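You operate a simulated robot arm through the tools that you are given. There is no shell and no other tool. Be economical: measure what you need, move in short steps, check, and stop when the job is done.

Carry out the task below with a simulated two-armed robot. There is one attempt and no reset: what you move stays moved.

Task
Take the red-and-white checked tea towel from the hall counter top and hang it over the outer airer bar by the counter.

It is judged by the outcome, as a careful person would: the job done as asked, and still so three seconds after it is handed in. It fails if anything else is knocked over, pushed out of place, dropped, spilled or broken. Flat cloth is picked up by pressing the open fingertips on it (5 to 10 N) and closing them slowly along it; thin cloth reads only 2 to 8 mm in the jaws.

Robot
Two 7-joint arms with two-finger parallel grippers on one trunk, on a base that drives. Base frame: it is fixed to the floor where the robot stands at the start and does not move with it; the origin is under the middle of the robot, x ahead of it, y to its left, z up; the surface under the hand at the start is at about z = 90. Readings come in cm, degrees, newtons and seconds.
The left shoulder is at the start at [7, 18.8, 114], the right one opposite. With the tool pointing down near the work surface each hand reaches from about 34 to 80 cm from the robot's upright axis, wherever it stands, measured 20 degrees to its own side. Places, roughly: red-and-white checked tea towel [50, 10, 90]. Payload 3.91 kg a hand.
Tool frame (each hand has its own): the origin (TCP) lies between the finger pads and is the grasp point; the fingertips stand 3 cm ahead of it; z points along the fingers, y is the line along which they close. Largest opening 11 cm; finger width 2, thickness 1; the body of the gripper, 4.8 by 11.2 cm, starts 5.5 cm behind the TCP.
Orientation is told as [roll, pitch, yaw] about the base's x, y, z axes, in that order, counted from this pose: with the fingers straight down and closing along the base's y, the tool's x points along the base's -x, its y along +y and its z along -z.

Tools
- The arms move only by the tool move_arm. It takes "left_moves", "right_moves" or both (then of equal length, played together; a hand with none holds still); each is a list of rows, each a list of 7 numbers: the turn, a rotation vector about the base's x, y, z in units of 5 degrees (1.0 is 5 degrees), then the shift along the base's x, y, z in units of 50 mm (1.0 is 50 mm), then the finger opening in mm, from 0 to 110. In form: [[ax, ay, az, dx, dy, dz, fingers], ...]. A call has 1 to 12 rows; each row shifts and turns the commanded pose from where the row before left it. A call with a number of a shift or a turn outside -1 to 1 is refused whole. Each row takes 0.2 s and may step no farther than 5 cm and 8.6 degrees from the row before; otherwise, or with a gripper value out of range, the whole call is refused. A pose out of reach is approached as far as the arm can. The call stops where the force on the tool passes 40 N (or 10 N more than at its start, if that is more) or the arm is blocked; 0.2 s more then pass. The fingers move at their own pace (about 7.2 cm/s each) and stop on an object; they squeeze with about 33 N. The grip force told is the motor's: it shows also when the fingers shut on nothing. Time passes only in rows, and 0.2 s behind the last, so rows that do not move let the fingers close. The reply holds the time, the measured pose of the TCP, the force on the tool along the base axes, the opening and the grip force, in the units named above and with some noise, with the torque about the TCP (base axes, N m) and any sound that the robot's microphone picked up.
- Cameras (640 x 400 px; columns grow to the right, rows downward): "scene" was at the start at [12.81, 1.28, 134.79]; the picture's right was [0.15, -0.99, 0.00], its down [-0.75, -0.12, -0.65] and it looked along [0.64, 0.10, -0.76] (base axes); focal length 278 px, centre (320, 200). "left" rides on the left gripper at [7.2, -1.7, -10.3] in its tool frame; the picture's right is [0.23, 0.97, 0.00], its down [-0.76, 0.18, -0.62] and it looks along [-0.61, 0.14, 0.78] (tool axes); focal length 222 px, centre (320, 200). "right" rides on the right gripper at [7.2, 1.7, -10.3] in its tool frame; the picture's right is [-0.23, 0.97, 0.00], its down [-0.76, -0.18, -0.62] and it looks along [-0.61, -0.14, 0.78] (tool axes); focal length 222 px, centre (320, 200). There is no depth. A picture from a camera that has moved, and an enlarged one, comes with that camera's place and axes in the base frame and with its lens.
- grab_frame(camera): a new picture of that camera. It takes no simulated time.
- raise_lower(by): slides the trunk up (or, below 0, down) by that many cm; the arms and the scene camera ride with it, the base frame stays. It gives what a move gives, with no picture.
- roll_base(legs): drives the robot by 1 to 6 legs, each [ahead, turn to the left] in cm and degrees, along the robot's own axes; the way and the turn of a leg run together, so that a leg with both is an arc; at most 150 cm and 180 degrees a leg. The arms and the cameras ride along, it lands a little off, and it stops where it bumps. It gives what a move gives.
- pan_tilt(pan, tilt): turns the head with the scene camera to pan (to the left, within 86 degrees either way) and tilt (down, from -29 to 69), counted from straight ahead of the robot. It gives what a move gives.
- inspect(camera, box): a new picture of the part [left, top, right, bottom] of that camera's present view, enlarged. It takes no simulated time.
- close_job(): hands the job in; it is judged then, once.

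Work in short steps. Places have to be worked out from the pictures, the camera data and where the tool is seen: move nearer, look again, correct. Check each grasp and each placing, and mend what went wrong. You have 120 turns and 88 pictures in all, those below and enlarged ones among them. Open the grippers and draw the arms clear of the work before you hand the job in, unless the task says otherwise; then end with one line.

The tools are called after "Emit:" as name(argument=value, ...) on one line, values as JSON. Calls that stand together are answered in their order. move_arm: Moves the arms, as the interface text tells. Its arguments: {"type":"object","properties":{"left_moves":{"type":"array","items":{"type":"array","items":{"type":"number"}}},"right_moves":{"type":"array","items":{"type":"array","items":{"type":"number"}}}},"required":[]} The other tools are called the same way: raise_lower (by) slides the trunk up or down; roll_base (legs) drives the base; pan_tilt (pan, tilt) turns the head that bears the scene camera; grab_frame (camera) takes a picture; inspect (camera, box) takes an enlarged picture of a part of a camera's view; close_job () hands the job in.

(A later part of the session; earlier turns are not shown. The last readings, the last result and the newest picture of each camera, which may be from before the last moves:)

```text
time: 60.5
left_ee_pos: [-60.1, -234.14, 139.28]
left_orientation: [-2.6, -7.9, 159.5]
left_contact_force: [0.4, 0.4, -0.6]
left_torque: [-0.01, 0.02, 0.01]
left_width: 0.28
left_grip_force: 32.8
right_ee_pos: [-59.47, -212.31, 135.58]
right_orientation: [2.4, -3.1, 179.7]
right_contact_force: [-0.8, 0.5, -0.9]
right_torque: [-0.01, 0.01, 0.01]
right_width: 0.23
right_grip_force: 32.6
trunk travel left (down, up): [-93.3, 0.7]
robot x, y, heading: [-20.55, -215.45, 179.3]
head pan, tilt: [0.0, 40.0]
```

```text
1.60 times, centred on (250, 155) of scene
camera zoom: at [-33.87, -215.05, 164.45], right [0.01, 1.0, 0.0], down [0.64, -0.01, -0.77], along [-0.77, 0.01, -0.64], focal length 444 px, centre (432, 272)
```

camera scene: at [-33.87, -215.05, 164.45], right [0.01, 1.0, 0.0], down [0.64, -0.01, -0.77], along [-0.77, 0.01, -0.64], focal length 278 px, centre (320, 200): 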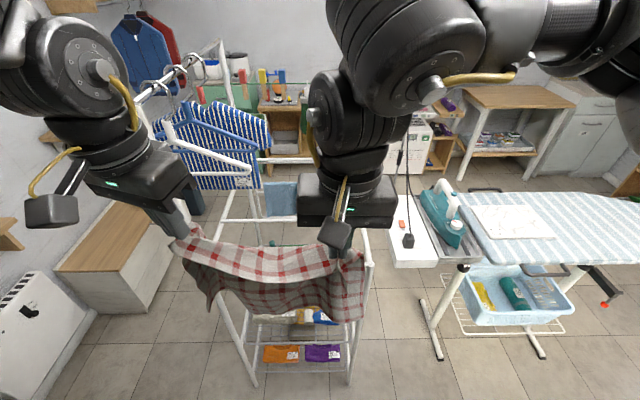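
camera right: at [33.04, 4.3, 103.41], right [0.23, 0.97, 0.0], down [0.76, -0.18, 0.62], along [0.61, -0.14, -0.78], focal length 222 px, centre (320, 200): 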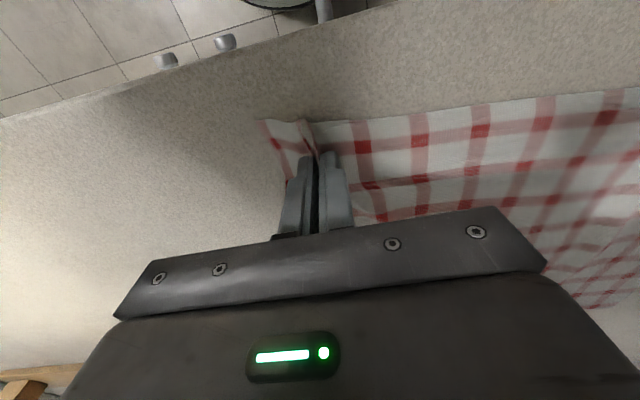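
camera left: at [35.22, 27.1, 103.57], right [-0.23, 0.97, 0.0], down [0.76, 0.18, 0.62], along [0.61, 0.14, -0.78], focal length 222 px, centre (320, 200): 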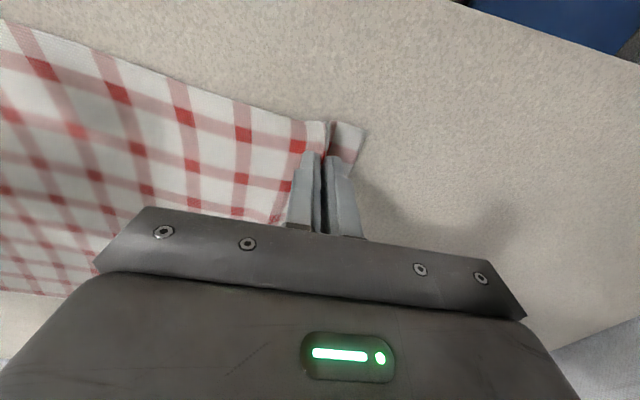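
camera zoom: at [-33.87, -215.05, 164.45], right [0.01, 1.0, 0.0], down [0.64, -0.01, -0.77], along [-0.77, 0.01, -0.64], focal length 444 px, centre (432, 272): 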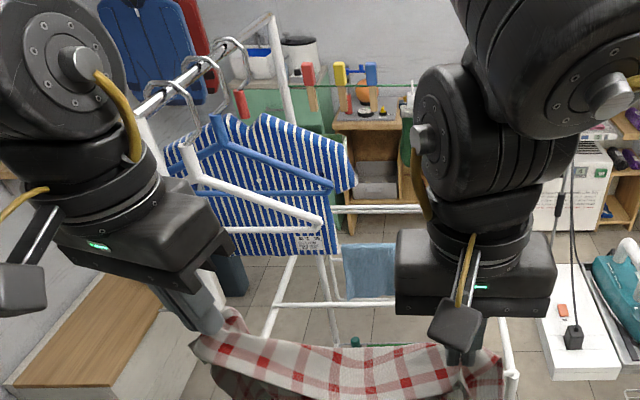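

The nearest empty hanger tip is at about [-92, -231, 126], so the left hand must stay at y ≥ -224. I shift both hands +y (left → -223.5, right → -203.5) and try to undo the left yaw.

Emit:
move_arm(left_moves=[[0, 0, 0.6, 0, 0.35, 0, 0], [0, 0, 0.6, 0, 0.35, 0, 0], [0, 0, 0.6, 0, 0.35, 0, 0], [0, 0, 0.6, 0, 0.35, 0, 0], [0, 0, 0.6, 0, 0.35, 0, 0], [0, 0, 0.6, 0, 0.37, 0, 0], [0, 0, 0.5, 0, 0, 0, 0]], right_moves=[[0, 0, 0, 0, 0.3, 0.05, 0], [0, 0, 0, 0, 0.3, 0.05, 0], [0, 0, 0, 0, 0.3, 0.05, 0], [0, 0, 0, 0, 0.3, 0.05, 0], [0, 0, 0, 0, 0.3, 0.05, 0], [0, 0, 0, 0, 0.26, 0.05, 0], [0, 0, 0, 0, 0, 0.05, 0]])

Emit:
grab_frame(camera="scene")

```text
time: 62.1
left_ee_pos: [-59.8, -237.57, 143.71]
left_orientation: [-2.6, -7.9, 168.5]
left_contact_force: [0.5, 0.1, 0.0]
left_torque: [-0.01, 0.04, -0.02]
left_width: 0.01
left_grip_force: 33.5
left hand out of reach, approached as far as the arm can: row 1, 2, 3, 4, 5, 6
right_ee_pos: [-59.38, -203.37, 137.31]
right_orientation: [2.4, -3.1, 179.8]
right_contact_force: [-0.2, 0.3, -0.3]
right_torque: [0.01, -0.03, 0.0]
right_width: 0.21
right_grip_force: 33.0
trunk travel left (down, up): [-93.3, 0.7]
robot x, y, heading: [-20.61, -215.41, 179.3]
head pan, tilt: [0.0, 40.0]
```

```text
56 pictures are left
camera scene: at [-33.84, -215.12, 164.45], right [0.01, 1.0, 0.0], down [0.64, -0.01, -0.77], along [-0.77, 0.01, -0.64], focal length 278 px, centre (320, 200)
```

scene: 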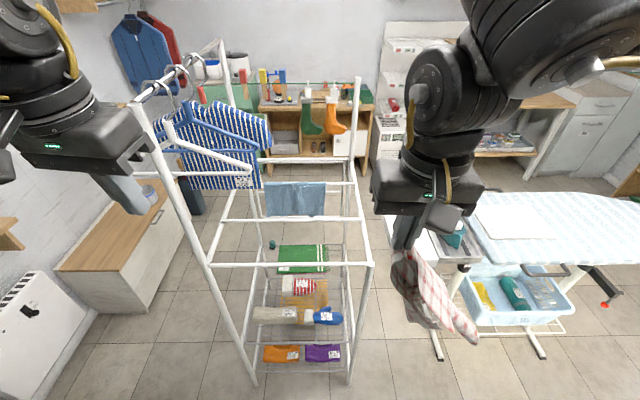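

The left arm was at a joint limit, drifted the wrong way and lost the cloth; the right still holds it. The bar is now clear: x≈-82.8, z≈100, y -200…-246. I'll drape with the right hand alone. First I retract the left hand carefully and let the towel settle.

Emit:
move_arm(left_moves=[[0, 0, 0, 0.3, 0, 0, 0], [0, 0, 0, 0.4, 0, -0.2, 0], [0, 0, 0, 0.4, 0, -0.2, 0]], right_moves=[[0, 0, 0, 0, -0.2, 0.3, 0], [0, 0, 0, 0, -0.2, 0.3, 0], [0, 0, 0, 0, -0.2, 0.3, 0]])

Emit:
grab_frame(camera="scene")

```text
time: 62.9
left_ee_pos: [-57.34, -240.08, 144.52]
left_orientation: [-2.6, -7.6, 170.9]
left_contact_force: [-0.1, 0.3, 0.8]
left_torque: [0.01, -0.03, 0.02]
left_width: 0.0
left_grip_force: 33.3
left hand out of reach, approached as far as the arm can: row 1, 2, 3
right_ee_pos: [-59.41, -206.29, 141.73]
right_orientation: [2.4, -3.0, 179.8]
right_contact_force: [-0.1, -0.3, -0.4]
right_torque: [-0.03, -0.03, 0.01]
right_width: 0.23
right_grip_force: 33.0
trunk travel left (down, up): [-93.3, 0.7]
robot x, y, heading: [-20.53, -215.34, 179.3]
head pan, tilt: [0.0, 40.0]
```

```text
55 pictures are left
camera scene: at [-34.03, -215.05, 164.43], right [0.01, 1.0, 0.0], down [0.64, -0.01, -0.77], along [-0.77, 0.01, -0.64], focal length 278 px, centre (320, 200)
```

scene: 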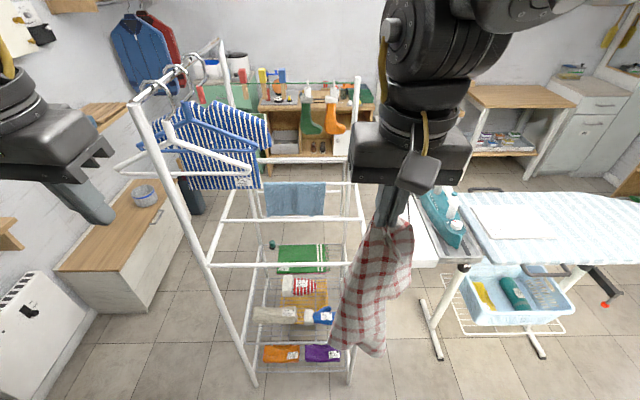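

The towel hangs from the right hand about 44 cm down (bottom z≈97). I raise the right hand 9 cm so that it clears the bar at z 100.

Emit:
move_arm(right_moves=[[0, 0, 0, 0, -0.3, 0.4, 0], [0, 0, 0, 0, -0.3, 0.4, 0], [0, 0, 0, 0, -0.3, 0.4, 0], [0, 0, 0, 0, -0.3, 0.4, 0], [0, 0, 0, 0, 0, 0.3, 0]])

Emit:
grab_frame(camera="scene")

```text
time: 64.1
left_ee_pos: [-57.27, -240.06, 144.58]
left_orientation: [-2.7, -7.7, 170.9]
left_contact_force: [0.3, -0.2, -0.5]
left_torque: [-0.02, 0.01, 0.02]
left_width: 0.0
left_grip_force: 32.8
right_ee_pos: [-58.17, -212.41, 150.44]
right_orientation: [2.5, -3.2, 179.5]
right_contact_force: [0.1, 0.5, -0.2]
right_torque: [-0.01, -0.03, 0.01]
right_width: 0.23
right_grip_force: 33.1
right hand out of reach, approached as far as the arm can: row 4, 5
trunk travel left (down, up): [-93.3, 0.7]
robot x, y, heading: [-20.63, -215.1, 179.2]
head pan, tilt: [0.0, 40.0]
```

```text
54 pictures are left
camera scene: at [-33.79, -215.12, 164.45], right [0.01, 1.0, 0.0], down [0.64, -0.01, -0.77], along [-0.77, 0.01, -0.64], focal length 278 px, centre (320, 200)
```

scene: 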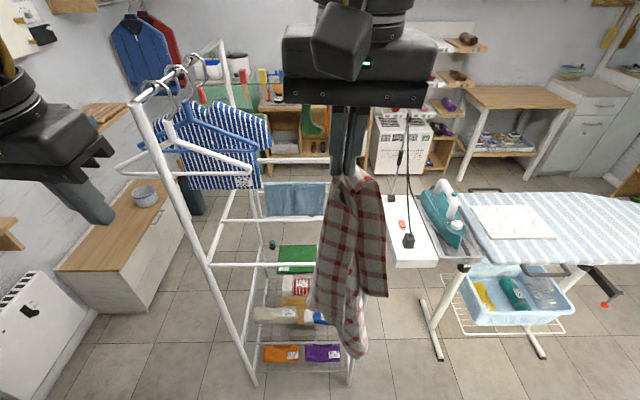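

The right hand is at its height limit (z 150), with the towel bottom about at bar level. The left hand must get out of the way before I drive closer, so I back its yaw off its limit and draw it back and down.

Emit:
move_arm(left_moves=[[0, 0, -0.8, 0.2, 0, -0.5, 0], [0, 0, -0.8, 0.2, 0, -0.5, 0], [0, 0, -0.8, 0.2, 0, -0.5, 0], [0, 0, -0.8, 0.2, 0, -0.5, 0], [0, 0, 0, 0.2, 0, -0.5, 0], [0, 0, 0, 0.2, 0, -0.5, 0]])

```text
time: 65.5
left_ee_pos: [-54.91, -240.26, 136.8]
left_orientation: [-3.0, -7.7, 155.0]
left_contact_force: [0.7, 0.2, -0.3]
left_torque: [-0.04, 0.03, 0.03]
left_width: 0.02
left_grip_force: 33.3
left hand out of reach, approached as far as the arm can: row 3, 4, 5, 6
right_ee_pos: [-58.63, -212.67, 150.41]
right_orientation: [2.2, -3.0, 179.7]
right_contact_force: [-0.2, -0.1, -0.9]
right_torque: [0.05, 0.0, 0.02]
right_width: 0.24
right_grip_force: 33.0
trunk travel left (down, up): [-93.3, 0.7]
robot x, y, heading: [-20.48, -215.24, 178.9]
head pan, tilt: [0.0, 40.0]
```

I tilt the right tool forward toward horizontal while moving it forward, which gains both height and reach without driving the base closer.

Emit:
move_arm(right_moves=[[0, 1, 0, -0.3, 0, 0, 0], [0, 1, 0, -0.3, 0, 0, 0], [0, 1, 0, -0.3, 0, 0, 0], [0, 1, 0, -0.3, 0, 0, 0], [0, 1, 0, -0.3, 0, 0, 0], [0, 1, 0, -0.3, 0, 0, 0], [0, 1, 0, -0.3, 0, 0, 0], [0, 1, 0, -0.2, 0, 0, 0], [0, 1, 0, -0.2, 0, 0, 0], [0, 1, 0, -0.2, 0, 0, 0]])

Emit:
grab_frame(camera="scene")

```text
time: 67.7
left_ee_pos: [-54.76, -239.99, 137.0]
left_orientation: [-2.7, -7.8, 155.0]
left_contact_force: [0.1, -0.5, -0.4]
left_torque: [-0.01, 0.0, 0.03]
left_width: 0.01
left_grip_force: 33.1
right_ee_pos: [-72.13, -212.46, 150.43]
right_orientation: [2.6, -53.2, 179.6]
right_contact_force: [-0.5, 0.2, -0.4]
right_torque: [0.04, -0.03, 0.01]
right_width: 0.23
right_grip_force: 32.3
trunk travel left (down, up): [-93.3, 0.7]
robot x, y, heading: [-20.49, -215.79, 179.1]
head pan, tilt: [0.0, 40.0]
```

```text
53 pictures are left
camera scene: at [-33.91, -215.07, 164.45], right [0.01, 1.0, 0.0], down [0.64, -0.01, -0.77], along [-0.77, 0.01, -0.64], focal length 278 px, centre (320, 200)
```

scene: 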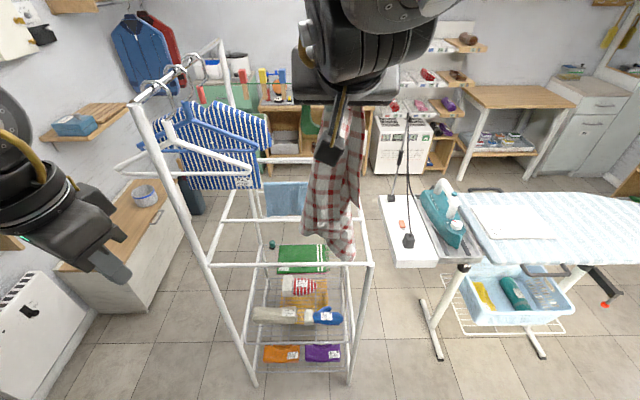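

The tilt worked. The towel bottom is now around z 110+, above the bar. I carry it forward over the bar to x≈-91 at y≈-217.

Emit:
move_arm(right_moves=[[0, 0.5, 0, -0.4, -0.1, 0.05, 0], [0, 0.5, 0, -0.4, -0.1, 0.05, 0], [0, 0.5, 0, -0.4, -0.1, 0.05, 0], [0, 0.5, 0, -0.4, -0.1, 0.05, 0], [0, 0, 0, -0.4, -0.1, 0.05, 0], [0, 0, 0, -0.4, -0.1, 0.05, 0], [0, 0, 0, -0.4, -0.1, 0.05, 0], [0, 0, 0, -0.4, -0.1, 0, 0], [0, 0, 0, -0.4, 0, 0, 0], [0, 0, 0, -0.2, 0, 0, 0]])

Emit:
grab_frame(camera="scene")

```text
time: 69.9
left_ee_pos: [-54.69, -240.12, 136.88]
left_orientation: [-2.7, -7.6, 155.0]
left_contact_force: [-0.4, 0.6, -0.2]
left_torque: [0.04, 0.0, 0.0]
left_width: 0.0
left_grip_force: 33.1
right_ee_pos: [-91.0, -216.54, 152.32]
right_orientation: [2.7, -63.0, 179.6]
right_contact_force: [-0.7, -0.2, -0.2]
right_torque: [0.01, -0.01, 0.01]
right_width: 0.23
right_grip_force: 32.9
trunk travel left (down, up): [-93.3, 0.7]
robot x, y, heading: [-20.45, -215.28, 179.4]
head pan, tilt: [0.0, 40.0]
```

```text
52 pictures are left
camera scene: at [-33.98, -215.07, 164.44], right [0.01, 1.0, 0.0], down [0.64, -0.01, -0.77], along [-0.77, 0.01, -0.64], focal length 278 px, centre (320, 200)
```

scene: 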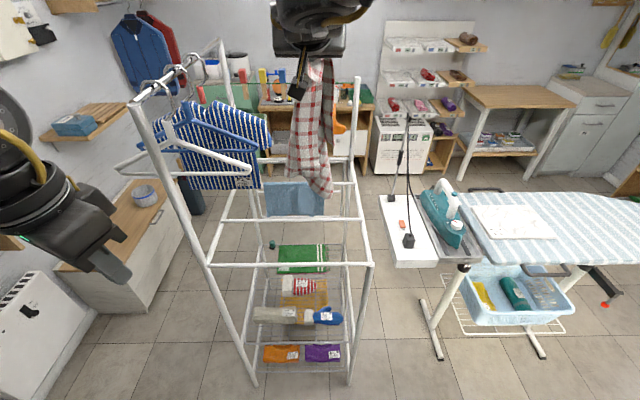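

The towel is fully past the bar with its bottom at z≈118 (hang ≈34 cm). I lower it between the outer and second bars so that about half goes below the bar.

Emit:
move_arm(right_moves=[[0, 0, 0, 0, 0, -0.6, 0], [0, 0, 0, 0, 0, -0.6, 0], [0, 0, 0, 0, 0, -0.6, 0], [0, 0, 0, 0, 0, -0.6, 0], [0, 0, 0, 0, 0, -0.6, 0], [0, 0, 0, 0, 0, -0.6, 0], [0, 0, 0, 0, 0, -0.6, 0], [0, 0, 0, 0, 0, -0.6, 0], [0, 0, 0, 0, 0, -0.6, 0], [0, 0, 0, 0, 0, -0.6, 0], [0, 0, 0, 0, 0, -0.4, 0]])

Emit:
grab_frame(camera="scene")

```text
time: 72.3
left_ee_pos: [-54.72, -240.15, 136.94]
left_orientation: [-2.7, -7.7, 154.9]
left_contact_force: [0.3, -0.3, 0.2]
left_torque: [0.0, 0.01, 0.01]
left_width: 0.01
left_grip_force: 32.9
right_ee_pos: [-91.02, -216.54, 120.14]
right_orientation: [2.8, -63.1, 179.5]
right_contact_force: [0.2, 0.3, 0.2]
right_torque: [-0.03, -0.02, 0.01]
right_width: 0.23
right_grip_force: 33.1
trunk travel left (down, up): [-93.3, 0.7]
robot x, y, heading: [-20.18, -215.27, 179.2]
head pan, tilt: [0.0, 40.0]
```

```text
51 pictures are left
camera scene: at [-33.95, -215.11, 164.45], right [0.01, 1.0, 0.0], down [0.64, -0.01, -0.77], along [-0.77, 0.01, -0.64], focal length 278 px, centre (320, 200)
```

scene: 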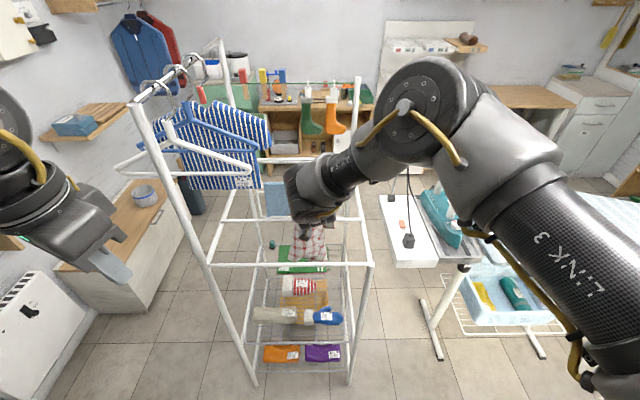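

About 11 cm hangs below the bar inside. I lower 4 cm more, then swing the hand out in an arc over the bar and down the outer side, tilting the tool back to vertical.

Emit:
move_arm(right_moves=[[0, 0, 0, 0, 0, -0.4, 0], [0, 0, 0, 0, 0, -0.4, 0]])

Emit:
move_arm(right_moves=[[0, -1, 0, 0.6, 0, 0.3, 0], [0, -1, 0, 0.7, 0, 0.1, 0], [0, -1, 0, 0.7, 0, -0.1, 0], [0, -1, 0, 0.7, 0, -0.3, 0], [0, -1, 0, 0.6, 0, -0.5, 0], [0, -1, 0, 0.6, 0, -0.6, 0], [0, -1, 0, 0.5, 0, -0.7, 0], [0, -1, 0, 0.3, 0, -0.8, 0]])

Emit:
grab_frame(camera="scene")

```text
time: 72.9
left_ee_pos: [-54.82, -240.09, 136.98]
left_orientation: [-2.7, -7.7, 155.1]
left_contact_force: [-0.7, 0.3, 0.7]
left_torque: [-0.01, 0.0, 0.02]
left_width: 0.0
left_grip_force: 32.5
right_ee_pos: [-90.97, -216.47, 116.16]
right_orientation: [2.8, -63.1, 179.4]
right_contact_force: [-0.6, -0.1, -0.1]
right_torque: [0.0, -0.03, 0.01]
right_width: 0.19
right_grip_force: 32.6
trunk travel left (down, up): [-93.3, 0.7]
robot x, y, heading: [-20.4, -215.18, 179.2]
head pan, tilt: [0.0, 40.0]
```

```text
time: 74.7
left_ee_pos: [-54.82, -239.99, 137.08]
left_orientation: [-2.7, -7.6, 154.9]
left_contact_force: [-0.4, 0.2, -1.2]
left_torque: [0.0, 0.03, -0.01]
left_width: 0.02
left_grip_force: 32.5
right_ee_pos: [-67.42, -216.31, 103.41]
right_orientation: [2.5, -22.9, 179.9]
right_contact_force: [-0.5, -0.3, 0.3]
right_torque: [0.02, -0.02, 0.03]
right_width: 0.24
right_grip_force: 33.3
trunk travel left (down, up): [-93.3, 0.7]
robot x, y, heading: [-20.8, -215.14, 179.0]
head pan, tilt: [0.0, 40.0]
```

```text
50 pictures are left
camera scene: at [-34.0, -215.0, 164.44], right [0.01, 1.0, 0.0], down [0.64, -0.01, -0.77], along [-0.77, 0.01, -0.64], focal length 278 px, centre (320, 200)
```

scene: 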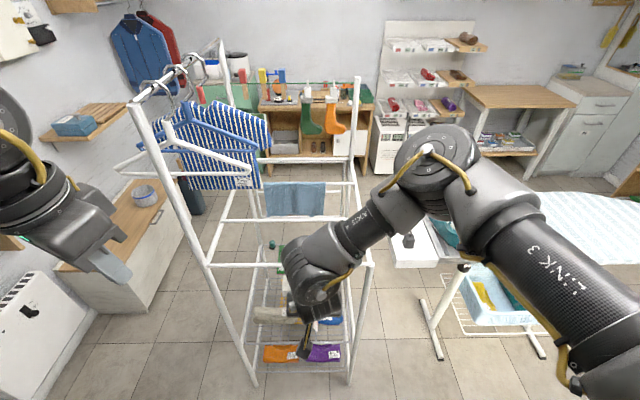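

The hand hides the towel from the head, so I check with the right wrist camera.

Emit:
grab_frame(camera="right")

```text
49 pictures are left
camera right: at [-56.7, -217.48, 110.13], right [-0.2, -0.97, 0.13], down [-0.46, 0.21, 0.86], along [-0.87, 0.11, -0.49], focal length 222 px, centre (320, 200)
```

right: 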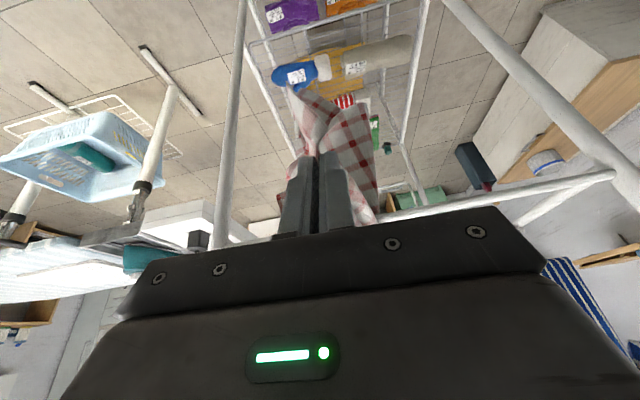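

The towel is still gripped and runs from the fingers toward the bar. I continue down on the outer side.

Emit:
move_arm(right_moves=[[0, -1, 0, 0.1, 0, -0.7, 0], [0, -1, 0, 0, 0, -0.7, 0], [0, -1, 0, 0, 0, -0.6, 0]])

Emit:
grab_frame(camera="right")

Emit:
grab_frame(camera="left")

```text
time: 75.5
left_ee_pos: [-54.83, -240.1, 136.9]
left_orientation: [-2.6, -7.7, 155.0]
left_contact_force: [0.2, 0.7, -0.1]
left_torque: [0.02, 0.0, 0.02]
left_width: 0.02
left_grip_force: 32.7
right_ee_pos: [-66.84, -216.46, 93.41]
right_orientation: [2.4, -8.0, 179.8]
right_contact_force: [-1.4, 0.1, 1.1]
right_torque: [0.05, -0.02, 0.02]
right_width: 0.22
right_grip_force: 33.6
trunk travel left (down, up): [-93.3, 0.7]
robot x, y, heading: [-19.79, -215.34, 179.4]
head pan, tilt: [0.0, 40.0]
```

```text
48 pictures are left
camera right: at [-58.41, -217.68, 102.62], right [-0.22, -0.97, 0.07], down [-0.67, 0.21, 0.72], along [-0.71, 0.11, -0.7], focal length 222 px, centre (320, 200)
```

right: 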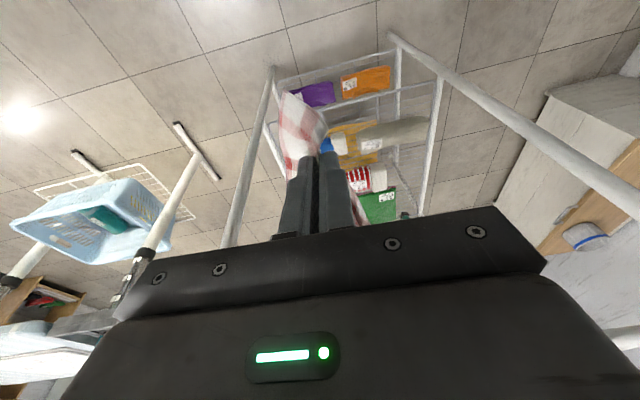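

```text
47 pictures are left
camera left: at [-46.44, -242.84, 146.37], right [-0.21, -0.97, -0.08], down [-0.7, 0.1, 0.71], along [-0.69, 0.2, -0.7], focal length 222 px, centre (320, 200)
```

left: 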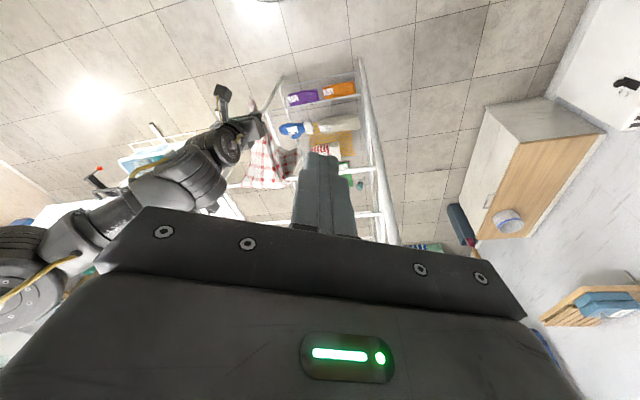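

I zoom the left camera in on the towel at the bar.

Emit:
inspect(camera="left", box=[200, 60, 420, 240])

```text
2.22 times, centred on (310, 150) of left
camera zoom: at [-46.44, -242.84, 146.37], right [-0.21, -0.97, -0.08], down [-0.7, 0.1, 0.71], along [-0.69, 0.2, -0.7], focal length 494 px, centre (342, 311)
```

zoom: 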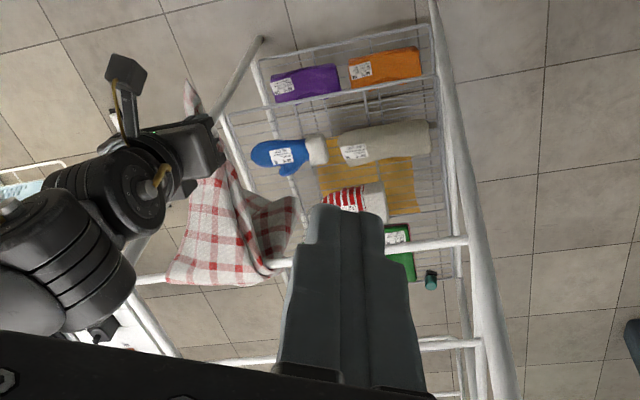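

The towel passes over the bar with roughly 14 cm inside and 17 cm outside. I bring the hand in and down so that the outer part hangs nearly vertical before release.

Emit:
move_arm(right_moves=[[0, -0.5, 0, -0.3, 0, -0.4, 0], [0, -0.5, 0, -0.4, 0, -0.4, 0], [0, -0.5, 0, -0.3, 0, -0.4, 0], [0, 0, 0, 0, 0, 0, 0]])

Emit:
inspect(camera="left", box=[200, 60, 420, 240])

Emit:
grab_frame(camera="right")

```text
time: 76.5
left_ee_pos: [-54.79, -240.01, 136.96]
left_orientation: [-2.8, -7.6, 155.1]
left_contact_force: [-0.7, -0.3, -0.4]
left_torque: [0.04, -0.04, -0.01]
left_width: 0.0
left_grip_force: 32.8
right_ee_pos: [-67.87, -217.48, 90.71]
right_orientation: [2.4, -0.6, 179.5]
right_contact_force: [-0.2, 0.4, -0.4]
right_torque: [0.01, 0.04, 0.02]
right_width: 0.22
right_grip_force: 32.7
right hand out of reach, approached as far as the arm can: row 2, 3
trunk travel left (down, up): [-93.3, 0.7]
robot x, y, heading: [-20.38, -215.34, 179.4]
head pan, tilt: [0.0, 40.0]
```

```text
2.22 times, centred on (310, 150) of left
camera zoom: at [-46.45, -242.72, 146.39], right [-0.21, -0.97, -0.08], down [-0.7, 0.1, 0.71], along [-0.69, 0.2, -0.7], focal length 494 px, centre (342, 311)
```

zoom: 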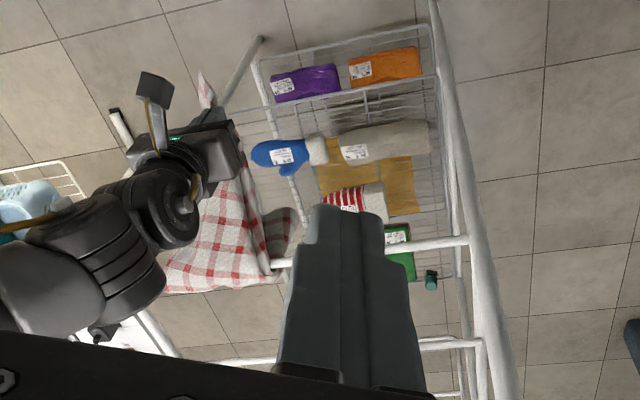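

```text
44 pictures are left
camera right: at [-60.48, -218.66, 100.99], right [-0.23, -0.97, 0.04], down [-0.75, 0.21, 0.62], along [-0.61, 0.11, -0.78], focal length 222 px, centre (320, 200)
```

right: 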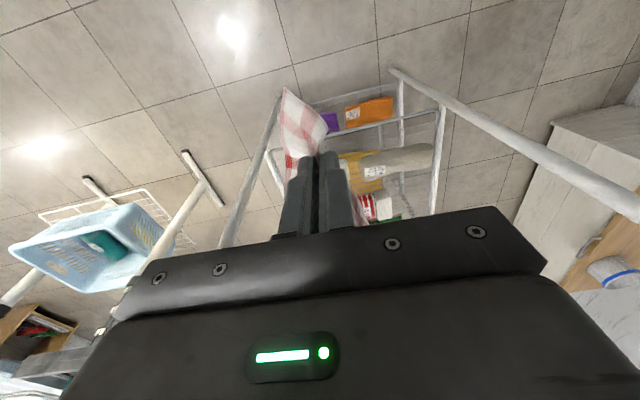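

The arm is at its low limit with the trunk up, so I lower the trunk 5 cm and then move the hand in.

Emit:
raise_lower(by=-5)

Emit:
move_arm(right_moves=[[0, 0, 0, -0.3, 0.1, 0, 0], [0, 0, 0, -0.4, 0.1, 0, 0], [0, 0, 0, 0, 0, 0, 0]])

Emit:
inspect(camera="left", box=[200, 60, 420, 240])

```text
time: 77.4
left_ee_pos: [-54.66, -240.04, 131.97]
left_orientation: [-2.7, -7.8, 154.9]
left_contact_force: [0.7, -0.4, -0.1]
left_torque: [0.02, -0.03, 0.0]
left_width: 0.0
left_grip_force: 33.5
right_ee_pos: [-67.57, -217.46, 85.68]
right_orientation: [2.3, -0.7, 179.4]
right_contact_force: [1.0, 1.3, -0.6]
right_torque: [0.02, 0.0, 0.05]
right_width: 0.21
right_grip_force: 32.1
trunk travel left (down, up): [-88.3, 5.7]
robot x, y, heading: [-20.52, -215.3, 179.4]
head pan, tilt: [0.0, 40.0]
```

```text
time: 78.2
left_ee_pos: [-54.71, -240.02, 132.11]
left_orientation: [-2.8, -7.7, 155.0]
left_contact_force: [0.4, 0.6, 0.9]
left_torque: [-0.03, -0.02, -0.01]
left_width: 0.01
left_grip_force: 32.8
right_ee_pos: [-69.26, -216.98, 87.35]
right_orientation: [2.4, -0.7, 179.3]
right_contact_force: [0.2, 1.0, 0.5]
right_torque: [0.01, -0.02, 0.03]
right_width: 0.23
right_grip_force: 33.1
right hand out of reach, approached as far as the arm can: row 1, 2
trunk travel left (down, up): [-88.3, 5.7]
robot x, y, heading: [-20.45, -215.25, 179.1]
head pan, tilt: [0.0, 40.0]
```

```text
2.22 times, centred on (310, 150) of left
camera zoom: at [-46.4, -242.75, 141.39], right [-0.21, -0.97, -0.08], down [-0.7, 0.1, 0.71], along [-0.69, 0.2, -0.7], focal length 494 px, centre (342, 311)
```

zoom: 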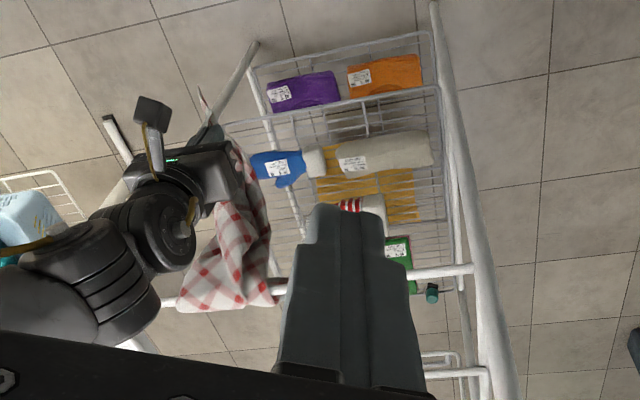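

I check from the head camera as well before releasing.

Emit:
inspect(camera="scene", box=[180, 180, 420, 400])

```text
1.82 times, centred on (300, 290) of scene
camera zoom: at [-33.86, -215.08, 159.45], right [0.01, 1.0, 0.0], down [0.64, -0.01, -0.77], along [-0.77, 0.01, -0.64], focal length 505 px, centre (356, 36)
```

zoom: 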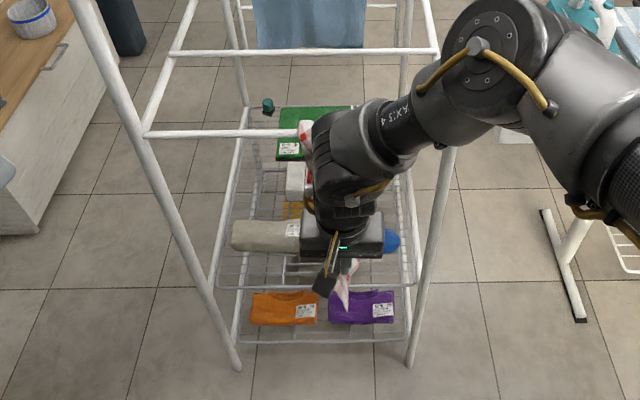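

The towel crosses over the bar just left of the wrist. By geometry 11–13 cm is inside and about 19 cm outside, so friction will hold it. I open the fingers slowly.

Emit:
move_arm(right_moves=[[0, 0, 0, 0, 0, 0, 4], [0, 0, 0, 0, 0, 0, 10], [0, 0, 0, 0, 0, 0, 20], [0, 0, 0, 0, 0, 0, 30], [0, 0, 0, 0, 0, 0, 40], [0, 0, 0, 0, 0, 0, 40]])

Emit:
inspect(camera="left", box=[200, 60, 420, 240])

Emit:
grab_frame(camera="right")

```text
time: 79.6
left_ee_pos: [-54.7, -240.1, 132.07]
left_orientation: [-2.7, -7.6, 155.1]
left_contact_force: [0.3, -0.4, 0.2]
left_torque: [-0.01, 0.01, -0.03]
left_width: 0.0
left_grip_force: 33.0
right_ee_pos: [-69.3, -217.06, 87.37]
right_orientation: [2.3, -0.8, 179.1]
right_contact_force: [0.2, 0.2, -0.1]
right_torque: [0.03, -0.02, 0.0]
right_width: 4.01
right_grip_force: 0.0
trunk travel left (down, up): [-88.3, 5.7]
robot x, y, heading: [-20.61, -215.05, 179.1]
head pan, tilt: [0.0, 40.0]
```

```text
2.22 times, centred on (310, 150) of left
camera zoom: at [-46.43, -242.75, 141.39], right [-0.21, -0.97, -0.08], down [-0.7, 0.1, 0.71], along [-0.69, 0.2, -0.7], focal length 494 px, centre (342, 311)
```

zoom: 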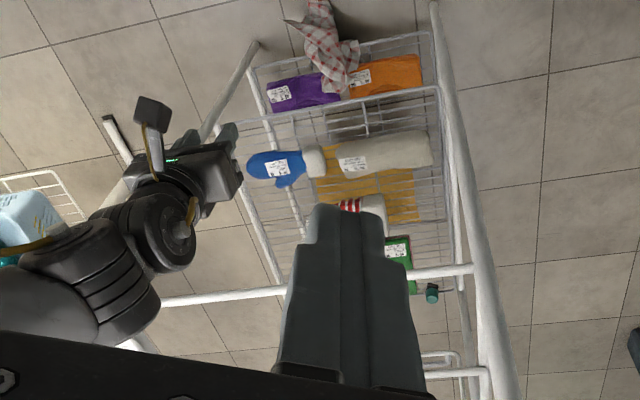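

```text
40 pictures are left
camera right: at [-61.92, -218.26, 97.6], right [-0.24, -0.97, 0.04], down [-0.75, 0.21, 0.63], along [-0.62, 0.12, -0.78], focal length 222 px, centre (320, 200)
```

right: 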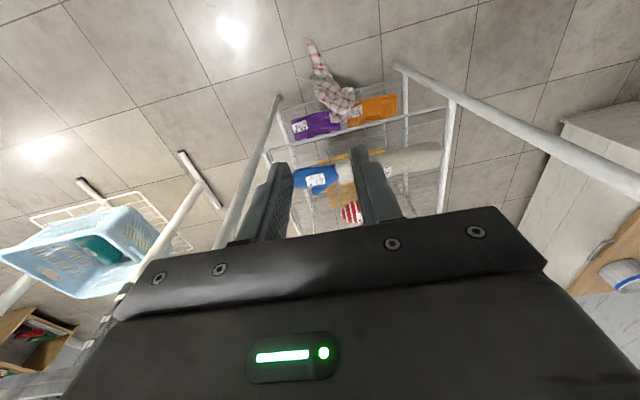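

It slid off outward and now lies over the front of the bottom shelf at about [-84, -222, 10]. I back off a little and look closely before picking it up again.

Emit:
roll_base(legs=[[-14, 0]])

Emit:
pan_tilt(pan=0, tilt=55)

Emit:
grab_frame(camera="scene")

```text
time: 80.9
left_ee_pos: [-41.33, -240.31, 131.88]
left_orientation: [-2.6, -7.5, 155.1]
left_contact_force: [-1.1, 0.1, -0.3]
left_torque: [0.01, 0.0, 0.02]
left_width: 0.03
left_grip_force: 32.9
right_ee_pos: [-55.91, -217.17, 87.23]
right_orientation: [2.3, -0.7, 179.4]
right_contact_force: [-0.1, 0.1, -0.3]
right_torque: [0.0, 0.0, -0.03]
right_width: 3.99
right_grip_force: 0.2
trunk travel left (down, up): [-88.3, 5.7]
robot x, y, heading: [-7.41, -215.67, 179.4]
head pan, tilt: [0.0, 40.0]
```

```text
time: 81.7
left_ee_pos: [-41.1, -240.29, 131.98]
left_orientation: [-2.7, -7.8, 154.9]
left_contact_force: [0.2, 0.5, 0.1]
left_torque: [-0.02, 0.01, -0.01]
left_width: 0.0
left_grip_force: 32.9
right_ee_pos: [-55.63, -217.17, 87.4]
right_orientation: [2.3, -0.8, 179.3]
right_contact_force: [0.1, 0.4, -1.0]
right_torque: [-0.01, 0.0, 0.01]
right_width: 4.03
right_grip_force: 0.1
trunk travel left (down, up): [-88.3, 5.7]
robot x, y, heading: [-6.85, -215.68, 179.3]
head pan, tilt: [0.0, 55.0]
```

```text
39 pictures are left
camera scene: at [-18.97, -215.28, 157.4], right [0.01, 1.0, 0.0], down [0.82, -0.01, -0.57], along [-0.57, 0.01, -0.82], focal length 278 px, centre (320, 200)
```

scene: 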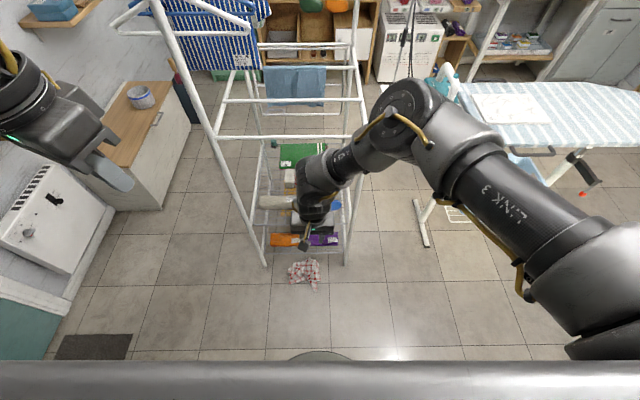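

The towel lies bunched on the floor just in front of the rack at about [-76, -224]. I zoom in on it.

Emit:
inspect(camera="scene", box=[240, 220, 380, 320])

```text
4.00 times, centred on (310, 270) of scene
camera zoom: at [-18.97, -215.28, 157.4], right [0.01, 1.0, 0.0], down [0.82, -0.01, -0.57], along [-0.57, 0.01, -0.82], focal length 1111 px, centre (360, -80)
```

zoom: 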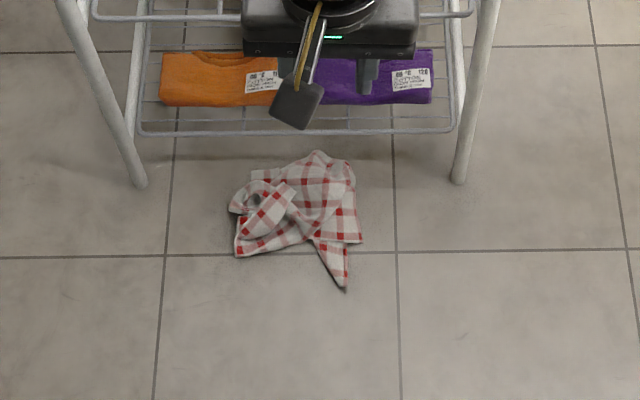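

The towel is wholly on the floor with one corner pointing toward me at [-64.5, -216.5]. I raise the right hand relative to the body, then lower the trunk to reach the floor.

Emit:
move_arm(right_moves=[[0, 0, 0, 0, 0, 0.8, 60], [0, 0, 0, 0, 0, 0.8, 60], [0, 0, 0, 0, 0, 0.8, 60], [0, 0, 0, 0, 0, 0.8, 60], [0, 0, 0, 0, 0, 0.8, 80], [0, 0, 0, 0, 0, 0.8, 80]])

Emit:
raise_lower(by=-40)

Emit:
raise_lower(by=-44)

Emit:
grab_frame(camera="scene")

Emit:
grab_frame(camera="right")

```text
time: 83.1
left_ee_pos: [-41.09, -240.18, 131.98]
left_orientation: [-2.7, -7.9, 155.0]
left_contact_force: [0.8, -0.5, -0.2]
left_torque: [0.02, 0.03, 0.01]
left_width: 0.0
left_grip_force: 33.1
right_ee_pos: [-55.66, -216.99, 111.46]
right_orientation: [2.3, -0.8, 179.3]
right_contact_force: [0.5, -0.1, -0.3]
right_torque: [0.03, -0.01, 0.02]
right_width: 8.0
right_grip_force: 0.0
trunk travel left (down, up): [-88.3, 5.7]
robot x, y, heading: [-7.26, -215.23, 179.0]
head pan, tilt: [0.0, 55.0]
```

```text
time: 86.9
left_ee_pos: [-41.24, -240.28, 91.92]
left_orientation: [-2.8, -7.8, 154.9]
left_contact_force: [0.0, 0.2, 0.1]
left_torque: [0.03, 0.0, -0.01]
left_width: 0.0
left_grip_force: 33.1
right_ee_pos: [-55.7, -216.92, 71.53]
right_orientation: [2.3, -0.8, 179.4]
right_contact_force: [0.0, 0.2, 0.2]
right_torque: [-0.02, 0.0, 0.01]
right_width: 7.98
right_grip_force: 0.1
trunk travel left (down, up): [-48.3, 45.7]
robot x, y, heading: [-6.99, -215.6, 179.2]
head pan, tilt: [0.0, 55.0]
```

```text
refused: -44 is not a number from -40 to 40
```

```text
37 pictures are left
camera scene: at [-19.09, -215.27, 117.38], right [0.01, 1.0, 0.0], down [0.82, -0.01, -0.57], along [-0.57, 0.01, -0.82], focal length 278 px, centre (320, 200)
```

scene: 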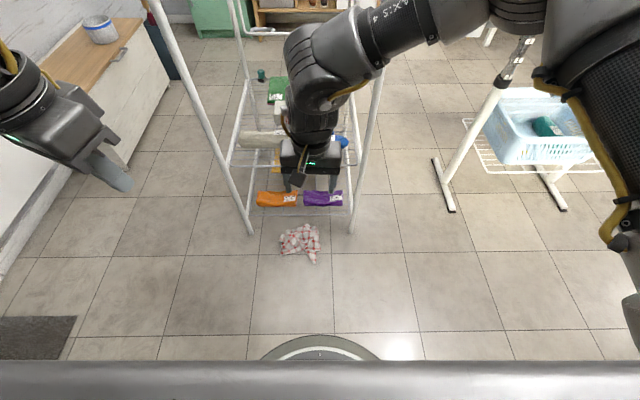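

```text
36 pictures are left
camera right: at [-48.42, -218.27, 81.7], right [-0.24, -0.97, 0.04], down [-0.75, 0.21, 0.63], along [-0.62, 0.12, -0.78], focal length 222 px, centre (320, 200)
```

right: 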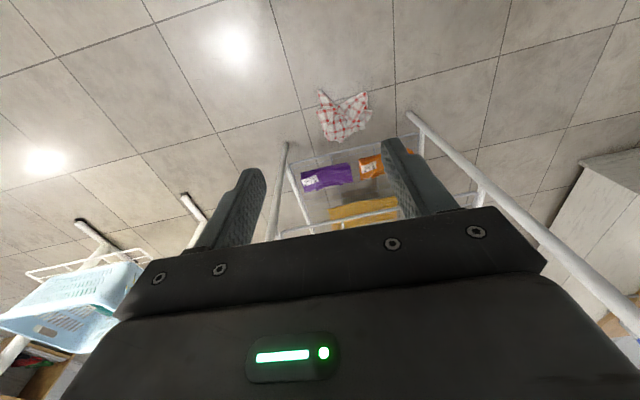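

The tip is confirmed at about [-66, -217]. I lower the trunk the rest of the way and position the right hand above the corner strip.

Emit:
raise_lower(by=-40)

Emit:
move_arm(right_moves=[[0, 0, 0, -0.7, 0, -0.4, 80], [0, 0, 0, -0.7, 0, -0.5, 80], [0, 0, 0, -0.7, 0, -0.5, 80], [0, 0, 0, -0.6, 0, -0.5, 80], [0, 0, 0, 0, 0, -0.5, 80]])

Emit:
grab_frame(camera="right")

Emit:
grab_frame(camera="scene")

```text
time: 90.7
left_ee_pos: [-41.22, -240.27, 52.05]
left_orientation: [-2.7, -7.7, 155.0]
left_contact_force: [0.2, 0.1, 0.2]
left_torque: [0.03, -0.01, -0.02]
left_width: 0.0
left_grip_force: 32.9
right_ee_pos: [-55.76, -216.93, 31.42]
right_orientation: [2.2, -0.8, 179.3]
right_contact_force: [-0.2, -1.5, -0.5]
right_torque: [-0.02, 0.0, -0.03]
right_width: 7.99
right_grip_force: 0.1
trunk travel left (down, up): [-8.3, 85.7]
robot x, y, heading: [-7.04, -215.43, 179.5]
head pan, tilt: [0.0, 55.0]
```

```text
time: 91.9
left_ee_pos: [-41.15, -240.3, 51.88]
left_orientation: [-2.7, -7.6, 155.0]
left_contact_force: [-0.1, -0.1, -0.3]
left_torque: [0.0, -0.01, 0.0]
left_width: 0.03
left_grip_force: 32.6
right_ee_pos: [-64.21, -217.86, 21.2]
right_orientation: [2.4, -0.9, 179.1]
right_contact_force: [0.3, 0.0, 0.2]
right_torque: [0.0, 0.02, 0.01]
right_width: 8.0
right_grip_force: 0.0
right hand out of reach, approached as far as the arm can: row 3, 4, 5
trunk travel left (down, up): [-8.3, 85.7]
robot x, y, heading: [-7.22, -215.49, 179.6]
head pan, tilt: [0.0, 55.0]
```

```text
35 pictures are left
camera right: at [-56.85, -219.17, 31.46], right [-0.24, -0.97, 0.04], down [-0.75, 0.22, 0.63], along [-0.62, 0.12, -0.78], focal length 222 px, centre (320, 200)
```

right: 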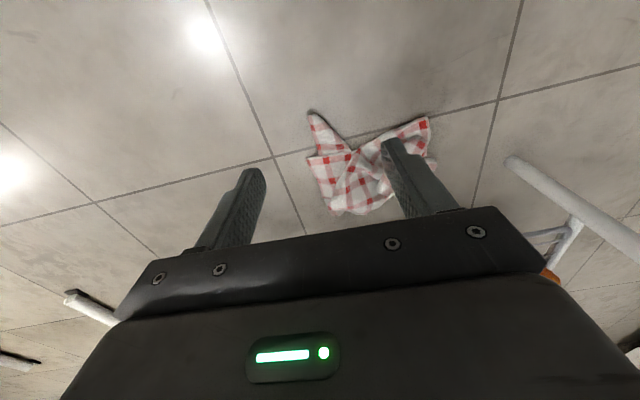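

```text
34 pictures are left
camera scene: at [-19.09, -215.27, 77.38], right [0.01, 1.0, 0.0], down [0.82, -0.01, -0.57], along [-0.57, 0.01, -0.82], focal length 278 px, centre (320, 200)
```

scene: 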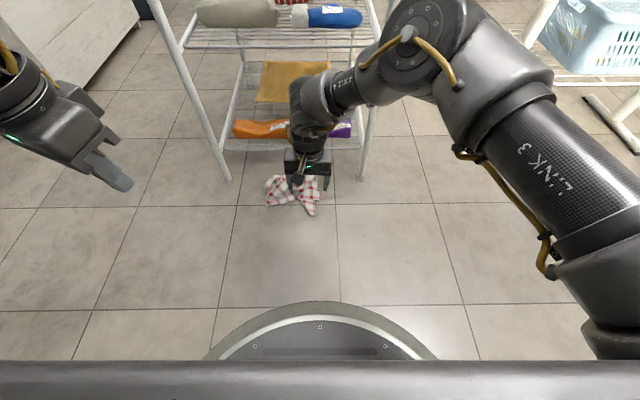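

I'm near the arm's reach limit, so I drive 8 cm forward, then re-aim the hand over the corner strip.

Emit:
roll_base(legs=[[8, 0]])

Emit:
move_arm(right_moves=[[0, 0, 0, 0.6, 0.1, 0, 80], [0, 0, 0, 0.4, 0, -0.3, 80], [0, 0, 0, 0, 0, -0.3, 80]])

```text
time: 93.0
left_ee_pos: [-49.33, -240.14, 52.12]
left_orientation: [-2.6, -7.7, 155.0]
left_contact_force: [-0.2, -0.2, -0.8]
left_torque: [0.02, 0.03, 0.01]
left_width: 0.0
left_grip_force: 33.0
right_ee_pos: [-72.38, -217.67, 21.28]
right_orientation: [2.4, -0.9, 179.1]
right_contact_force: [0.7, 0.2, 0.6]
right_torque: [0.03, 0.03, 0.01]
right_width: 8.02
right_grip_force: 0.1
trunk travel left (down, up): [-8.3, 85.7]
robot x, y, heading: [-15.31, -215.25, 179.0]
head pan, tilt: [0.0, 55.0]
```

```text
time: 93.8
left_ee_pos: [-49.31, -240.16, 52.0]
left_orientation: [-2.7, -7.7, 155.0]
left_contact_force: [0.9, 0.1, 0.5]
left_torque: [0.02, 0.0, 0.0]
left_width: 0.0
left_grip_force: 33.0
right_ee_pos: [-67.32, -217.11, 18.24]
right_orientation: [2.4, -1.0, 179.0]
right_contact_force: [-0.1, -0.7, -0.1]
right_torque: [-0.01, -0.03, -0.01]
right_width: 8.02
right_grip_force: 0.1
trunk travel left (down, up): [-8.3, 85.7]
robot x, y, heading: [-15.16, -215.73, 179.2]
head pan, tilt: [0.0, 55.0]
```

Emit:
raise_lower(by=-8)

Emit:
move_arm(right_moves=[[0, 0, 0, -0.2, 0, -0.4, 80], [0, 0, 0, 0, 0, -0.4, 80]])

Emit:
grab_frame(camera="right")

```text
time: 95.0
left_ee_pos: [-49.29, -240.18, 44.01]
left_orientation: [-2.7, -7.6, 155.0]
left_contact_force: [-0.4, -0.3, 0.8]
left_torque: [-0.05, -0.02, 0.02]
left_width: 0.0
left_grip_force: 33.3
right_ee_pos: [-67.3, -217.13, 10.18]
right_orientation: [2.3, -0.9, 179.2]
right_contact_force: [0.2, 0.5, 0.0]
right_torque: [-0.01, 0.02, 0.02]
right_width: 8.0
right_grip_force: 0.1
trunk travel left (down, up): [-0.3, 93.7]
robot x, y, heading: [-14.98, -215.67, 179.3]
head pan, tilt: [0.0, 55.0]
```

```text
time: 95.6
left_ee_pos: [-49.25, -240.08, 43.9]
left_orientation: [-2.7, -7.7, 155.0]
left_contact_force: [0.3, 0.1, 0.7]
left_torque: [-0.03, -0.02, 0.0]
left_width: 0.01
left_grip_force: 33.0
right_ee_pos: [-68.62, -217.16, 6.23]
right_orientation: [2.4, -0.8, 179.1]
right_contact_force: [0.6, -0.4, 0.7]
right_torque: [-0.01, -0.02, -0.02]
right_width: 8.03
right_grip_force: 0.0
trunk travel left (down, up): [-0.3, 93.7]
robot x, y, heading: [-15.19, -215.33, 179.4]
head pan, tilt: [0.0, 55.0]
```

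```text
33 pictures are left
camera right: at [-61.22, -218.41, 16.47], right [-0.24, -0.97, 0.04], down [-0.75, 0.22, 0.63], along [-0.62, 0.12, -0.78], focal length 222 px, centre (320, 200)
```

right: 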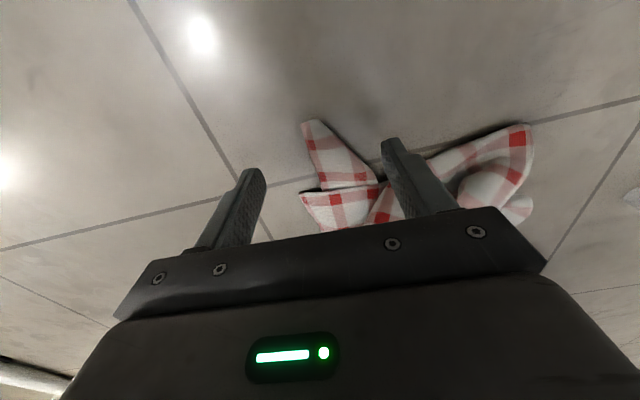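

The corner strip lies between the fingers. I shift 1 cm to centre it and lower to light contact.

Emit:
move_arm(right_moves=[[0, 0, 0, -0.1, -0.2, -0.3, 80], [0, 0, 0, 0, 0, -0.24, 80], [0, 0, 0, 0, 0, 0, 80]])

```text
time: 96.4
left_ee_pos: [-49.32, -240.17, 43.87]
left_orientation: [-2.8, -7.7, 155.0]
left_contact_force: [-0.1, 0.2, -0.6]
left_torque: [-0.01, 0.03, 0.01]
left_width: 0.0
left_grip_force: 32.9
right_ee_pos: [-67.8, -218.27, 4.1]
right_orientation: [2.4, -1.0, 178.8]
right_contact_force: [1.1, -0.5, 0.3]
right_torque: [0.03, -0.01, -0.01]
right_width: 7.99
right_grip_force: 0.0
right hand out of reach, approached as far as the arm can: row 1, 2
trunk travel left (down, up): [-0.3, 93.7]
robot x, y, heading: [-15.14, -215.62, 179.4]
head pan, tilt: [0.0, 55.0]
```

Slightly out of reach again, so I lift a little, drive 6 cm closer, and compensate with the hand.

Emit:
move_arm(right_moves=[[0, 0, 0, 0, 0, 0.6, 80], [0, 0, 0, 1.0, 0, 0, 80], [0, 0, 0, 0.2, 0, 0, 80]])

Emit:
roll_base(legs=[[6, 0]])

```text
time: 97.2
left_ee_pos: [-49.29, -240.1, 43.97]
left_orientation: [-2.7, -7.7, 155.0]
left_contact_force: [-0.3, 0.4, -0.4]
left_torque: [-0.03, 0.02, 0.02]
left_width: 0.0
left_grip_force: 33.5
right_ee_pos: [-61.85, -218.14, 7.16]
right_orientation: [2.4, -0.9, 179.1]
right_contact_force: [0.6, 0.1, -0.9]
right_torque: [-0.02, 0.02, -0.01]
right_width: 8.01
right_grip_force: 0.1
trunk travel left (down, up): [-0.3, 93.7]
robot x, y, heading: [-15.04, -215.19, 179.3]
head pan, tilt: [0.0, 55.0]
```

```text
time: 98.1
left_ee_pos: [-55.23, -240.13, 43.96]
left_orientation: [-2.7, -7.7, 155.0]
left_contact_force: [0.0, -0.2, -0.1]
left_torque: [0.03, -0.02, -0.02]
left_width: 0.0
left_grip_force: 32.4
right_ee_pos: [-67.77, -218.3, 7.17]
right_orientation: [2.5, -1.0, 179.1]
right_contact_force: [-0.1, 0.1, 0.6]
right_torque: [-0.02, 0.02, -0.01]
right_width: 8.0
right_grip_force: 0.1
trunk travel left (down, up): [-0.3, 93.7]
robot x, y, heading: [-20.61, -215.07, 179.3]
head pan, tilt: [0.0, 55.0]
```

Emit:
move_arm(right_moves=[[0, 0, 0, -0.2, 0, -0.3, 80], [0, 0, 0, 0, 0, -0.3, 80], [0, 0, 0, 0, 0, -0.2, 80], [0, 0, 0, 0, 0, 0, 80]])

Emit:
grab_frame(camera="right")

```text
time: 99.1
left_ee_pos: [-55.25, -240.05, 44.02]
left_orientation: [-2.7, -7.8, 155.0]
left_contact_force: [-0.3, -0.6, -0.1]
left_torque: [0.0, -0.01, -0.02]
left_width: 0.0
left_grip_force: 33.3
right_ee_pos: [-68.91, -218.06, 3.07]
right_orientation: [2.5, -0.8, 179.1]
right_contact_force: [5.9, 2.3, 21.8]
right_torque: [1.07, -0.36, -0.21]
right_width: 8.04
right_grip_force: 0.4
trunk travel left (down, up): [-0.3, 93.7]
robot x, y, heading: [-20.69, -215.16, 179.6]
head pan, tilt: [0.0, 55.0]
```

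```text
32 pictures are left
camera right: at [-61.41, -219.49, 13.41], right [-0.24, -0.97, 0.04], down [-0.75, 0.22, 0.63], along [-0.62, 0.12, -0.78], focal length 222 px, centre (320, 200)
```

right: 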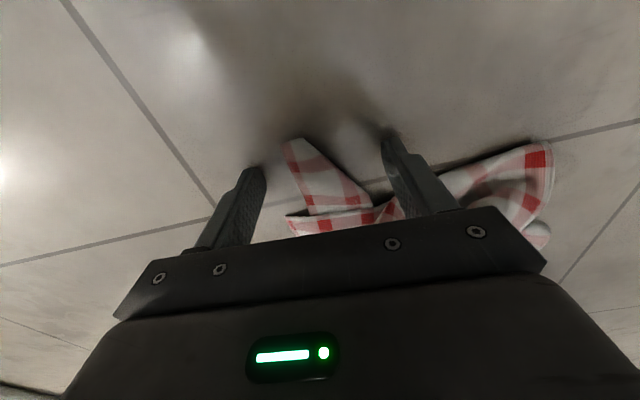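

The strip is between the fingertips at floor level. I ease 1.5 mm up and close slowly.

Emit:
move_arm(right_moves=[[0, 0, 0, 0, 0, 0.04, 80], [0, 0, 0, 0, 0, 0, 68], [0, 0, 0, 0, 0, 0, 56], [0, 0, 0, 0, 0, 0, 46], [0, 0, 0, 0, 0, 0, 36], [0, 0, 0, 0, 0, 0, 28], [0, 0, 0, 0, 0, 0, 20], [0, 0, 0, 0, 0, 0, 12], [0, 0, 0, 0, 0, 0, 6], [0, 0, 0, 0, 0, 0, 0], [0, 0, 0, 0, 0, 0, 0]])

Emit:
grab_frame(camera="right")

```text
time: 101.5
left_ee_pos: [-55.31, -240.02, 43.96]
left_orientation: [-2.8, -7.7, 155.0]
left_contact_force: [0.2, -0.2, -0.4]
left_torque: [0.03, -0.02, -0.03]
left_width: 0.0
left_grip_force: 32.3
right_ee_pos: [-68.72, -218.14, 3.36]
right_orientation: [2.4, -0.9, 179.1]
right_contact_force: [0.4, -0.7, 1.5]
right_torque: [0.01, -0.01, 0.0]
right_width: 0.27
right_grip_force: 33.3
trunk travel left (down, up): [-0.3, 93.7]
robot x, y, heading: [-20.68, -215.48, 179.3]
head pan, tilt: [0.0, 55.0]
```

```text
31 pictures are left
camera right: at [-61.41, -219.5, 13.55], right [-0.24, -0.97, 0.04], down [-0.75, 0.22, 0.63], along [-0.62, 0.12, -0.78], focal length 222 px, centre (320, 200)
```

right: 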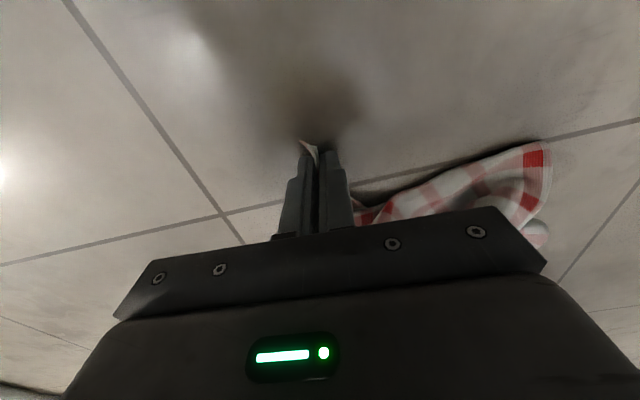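

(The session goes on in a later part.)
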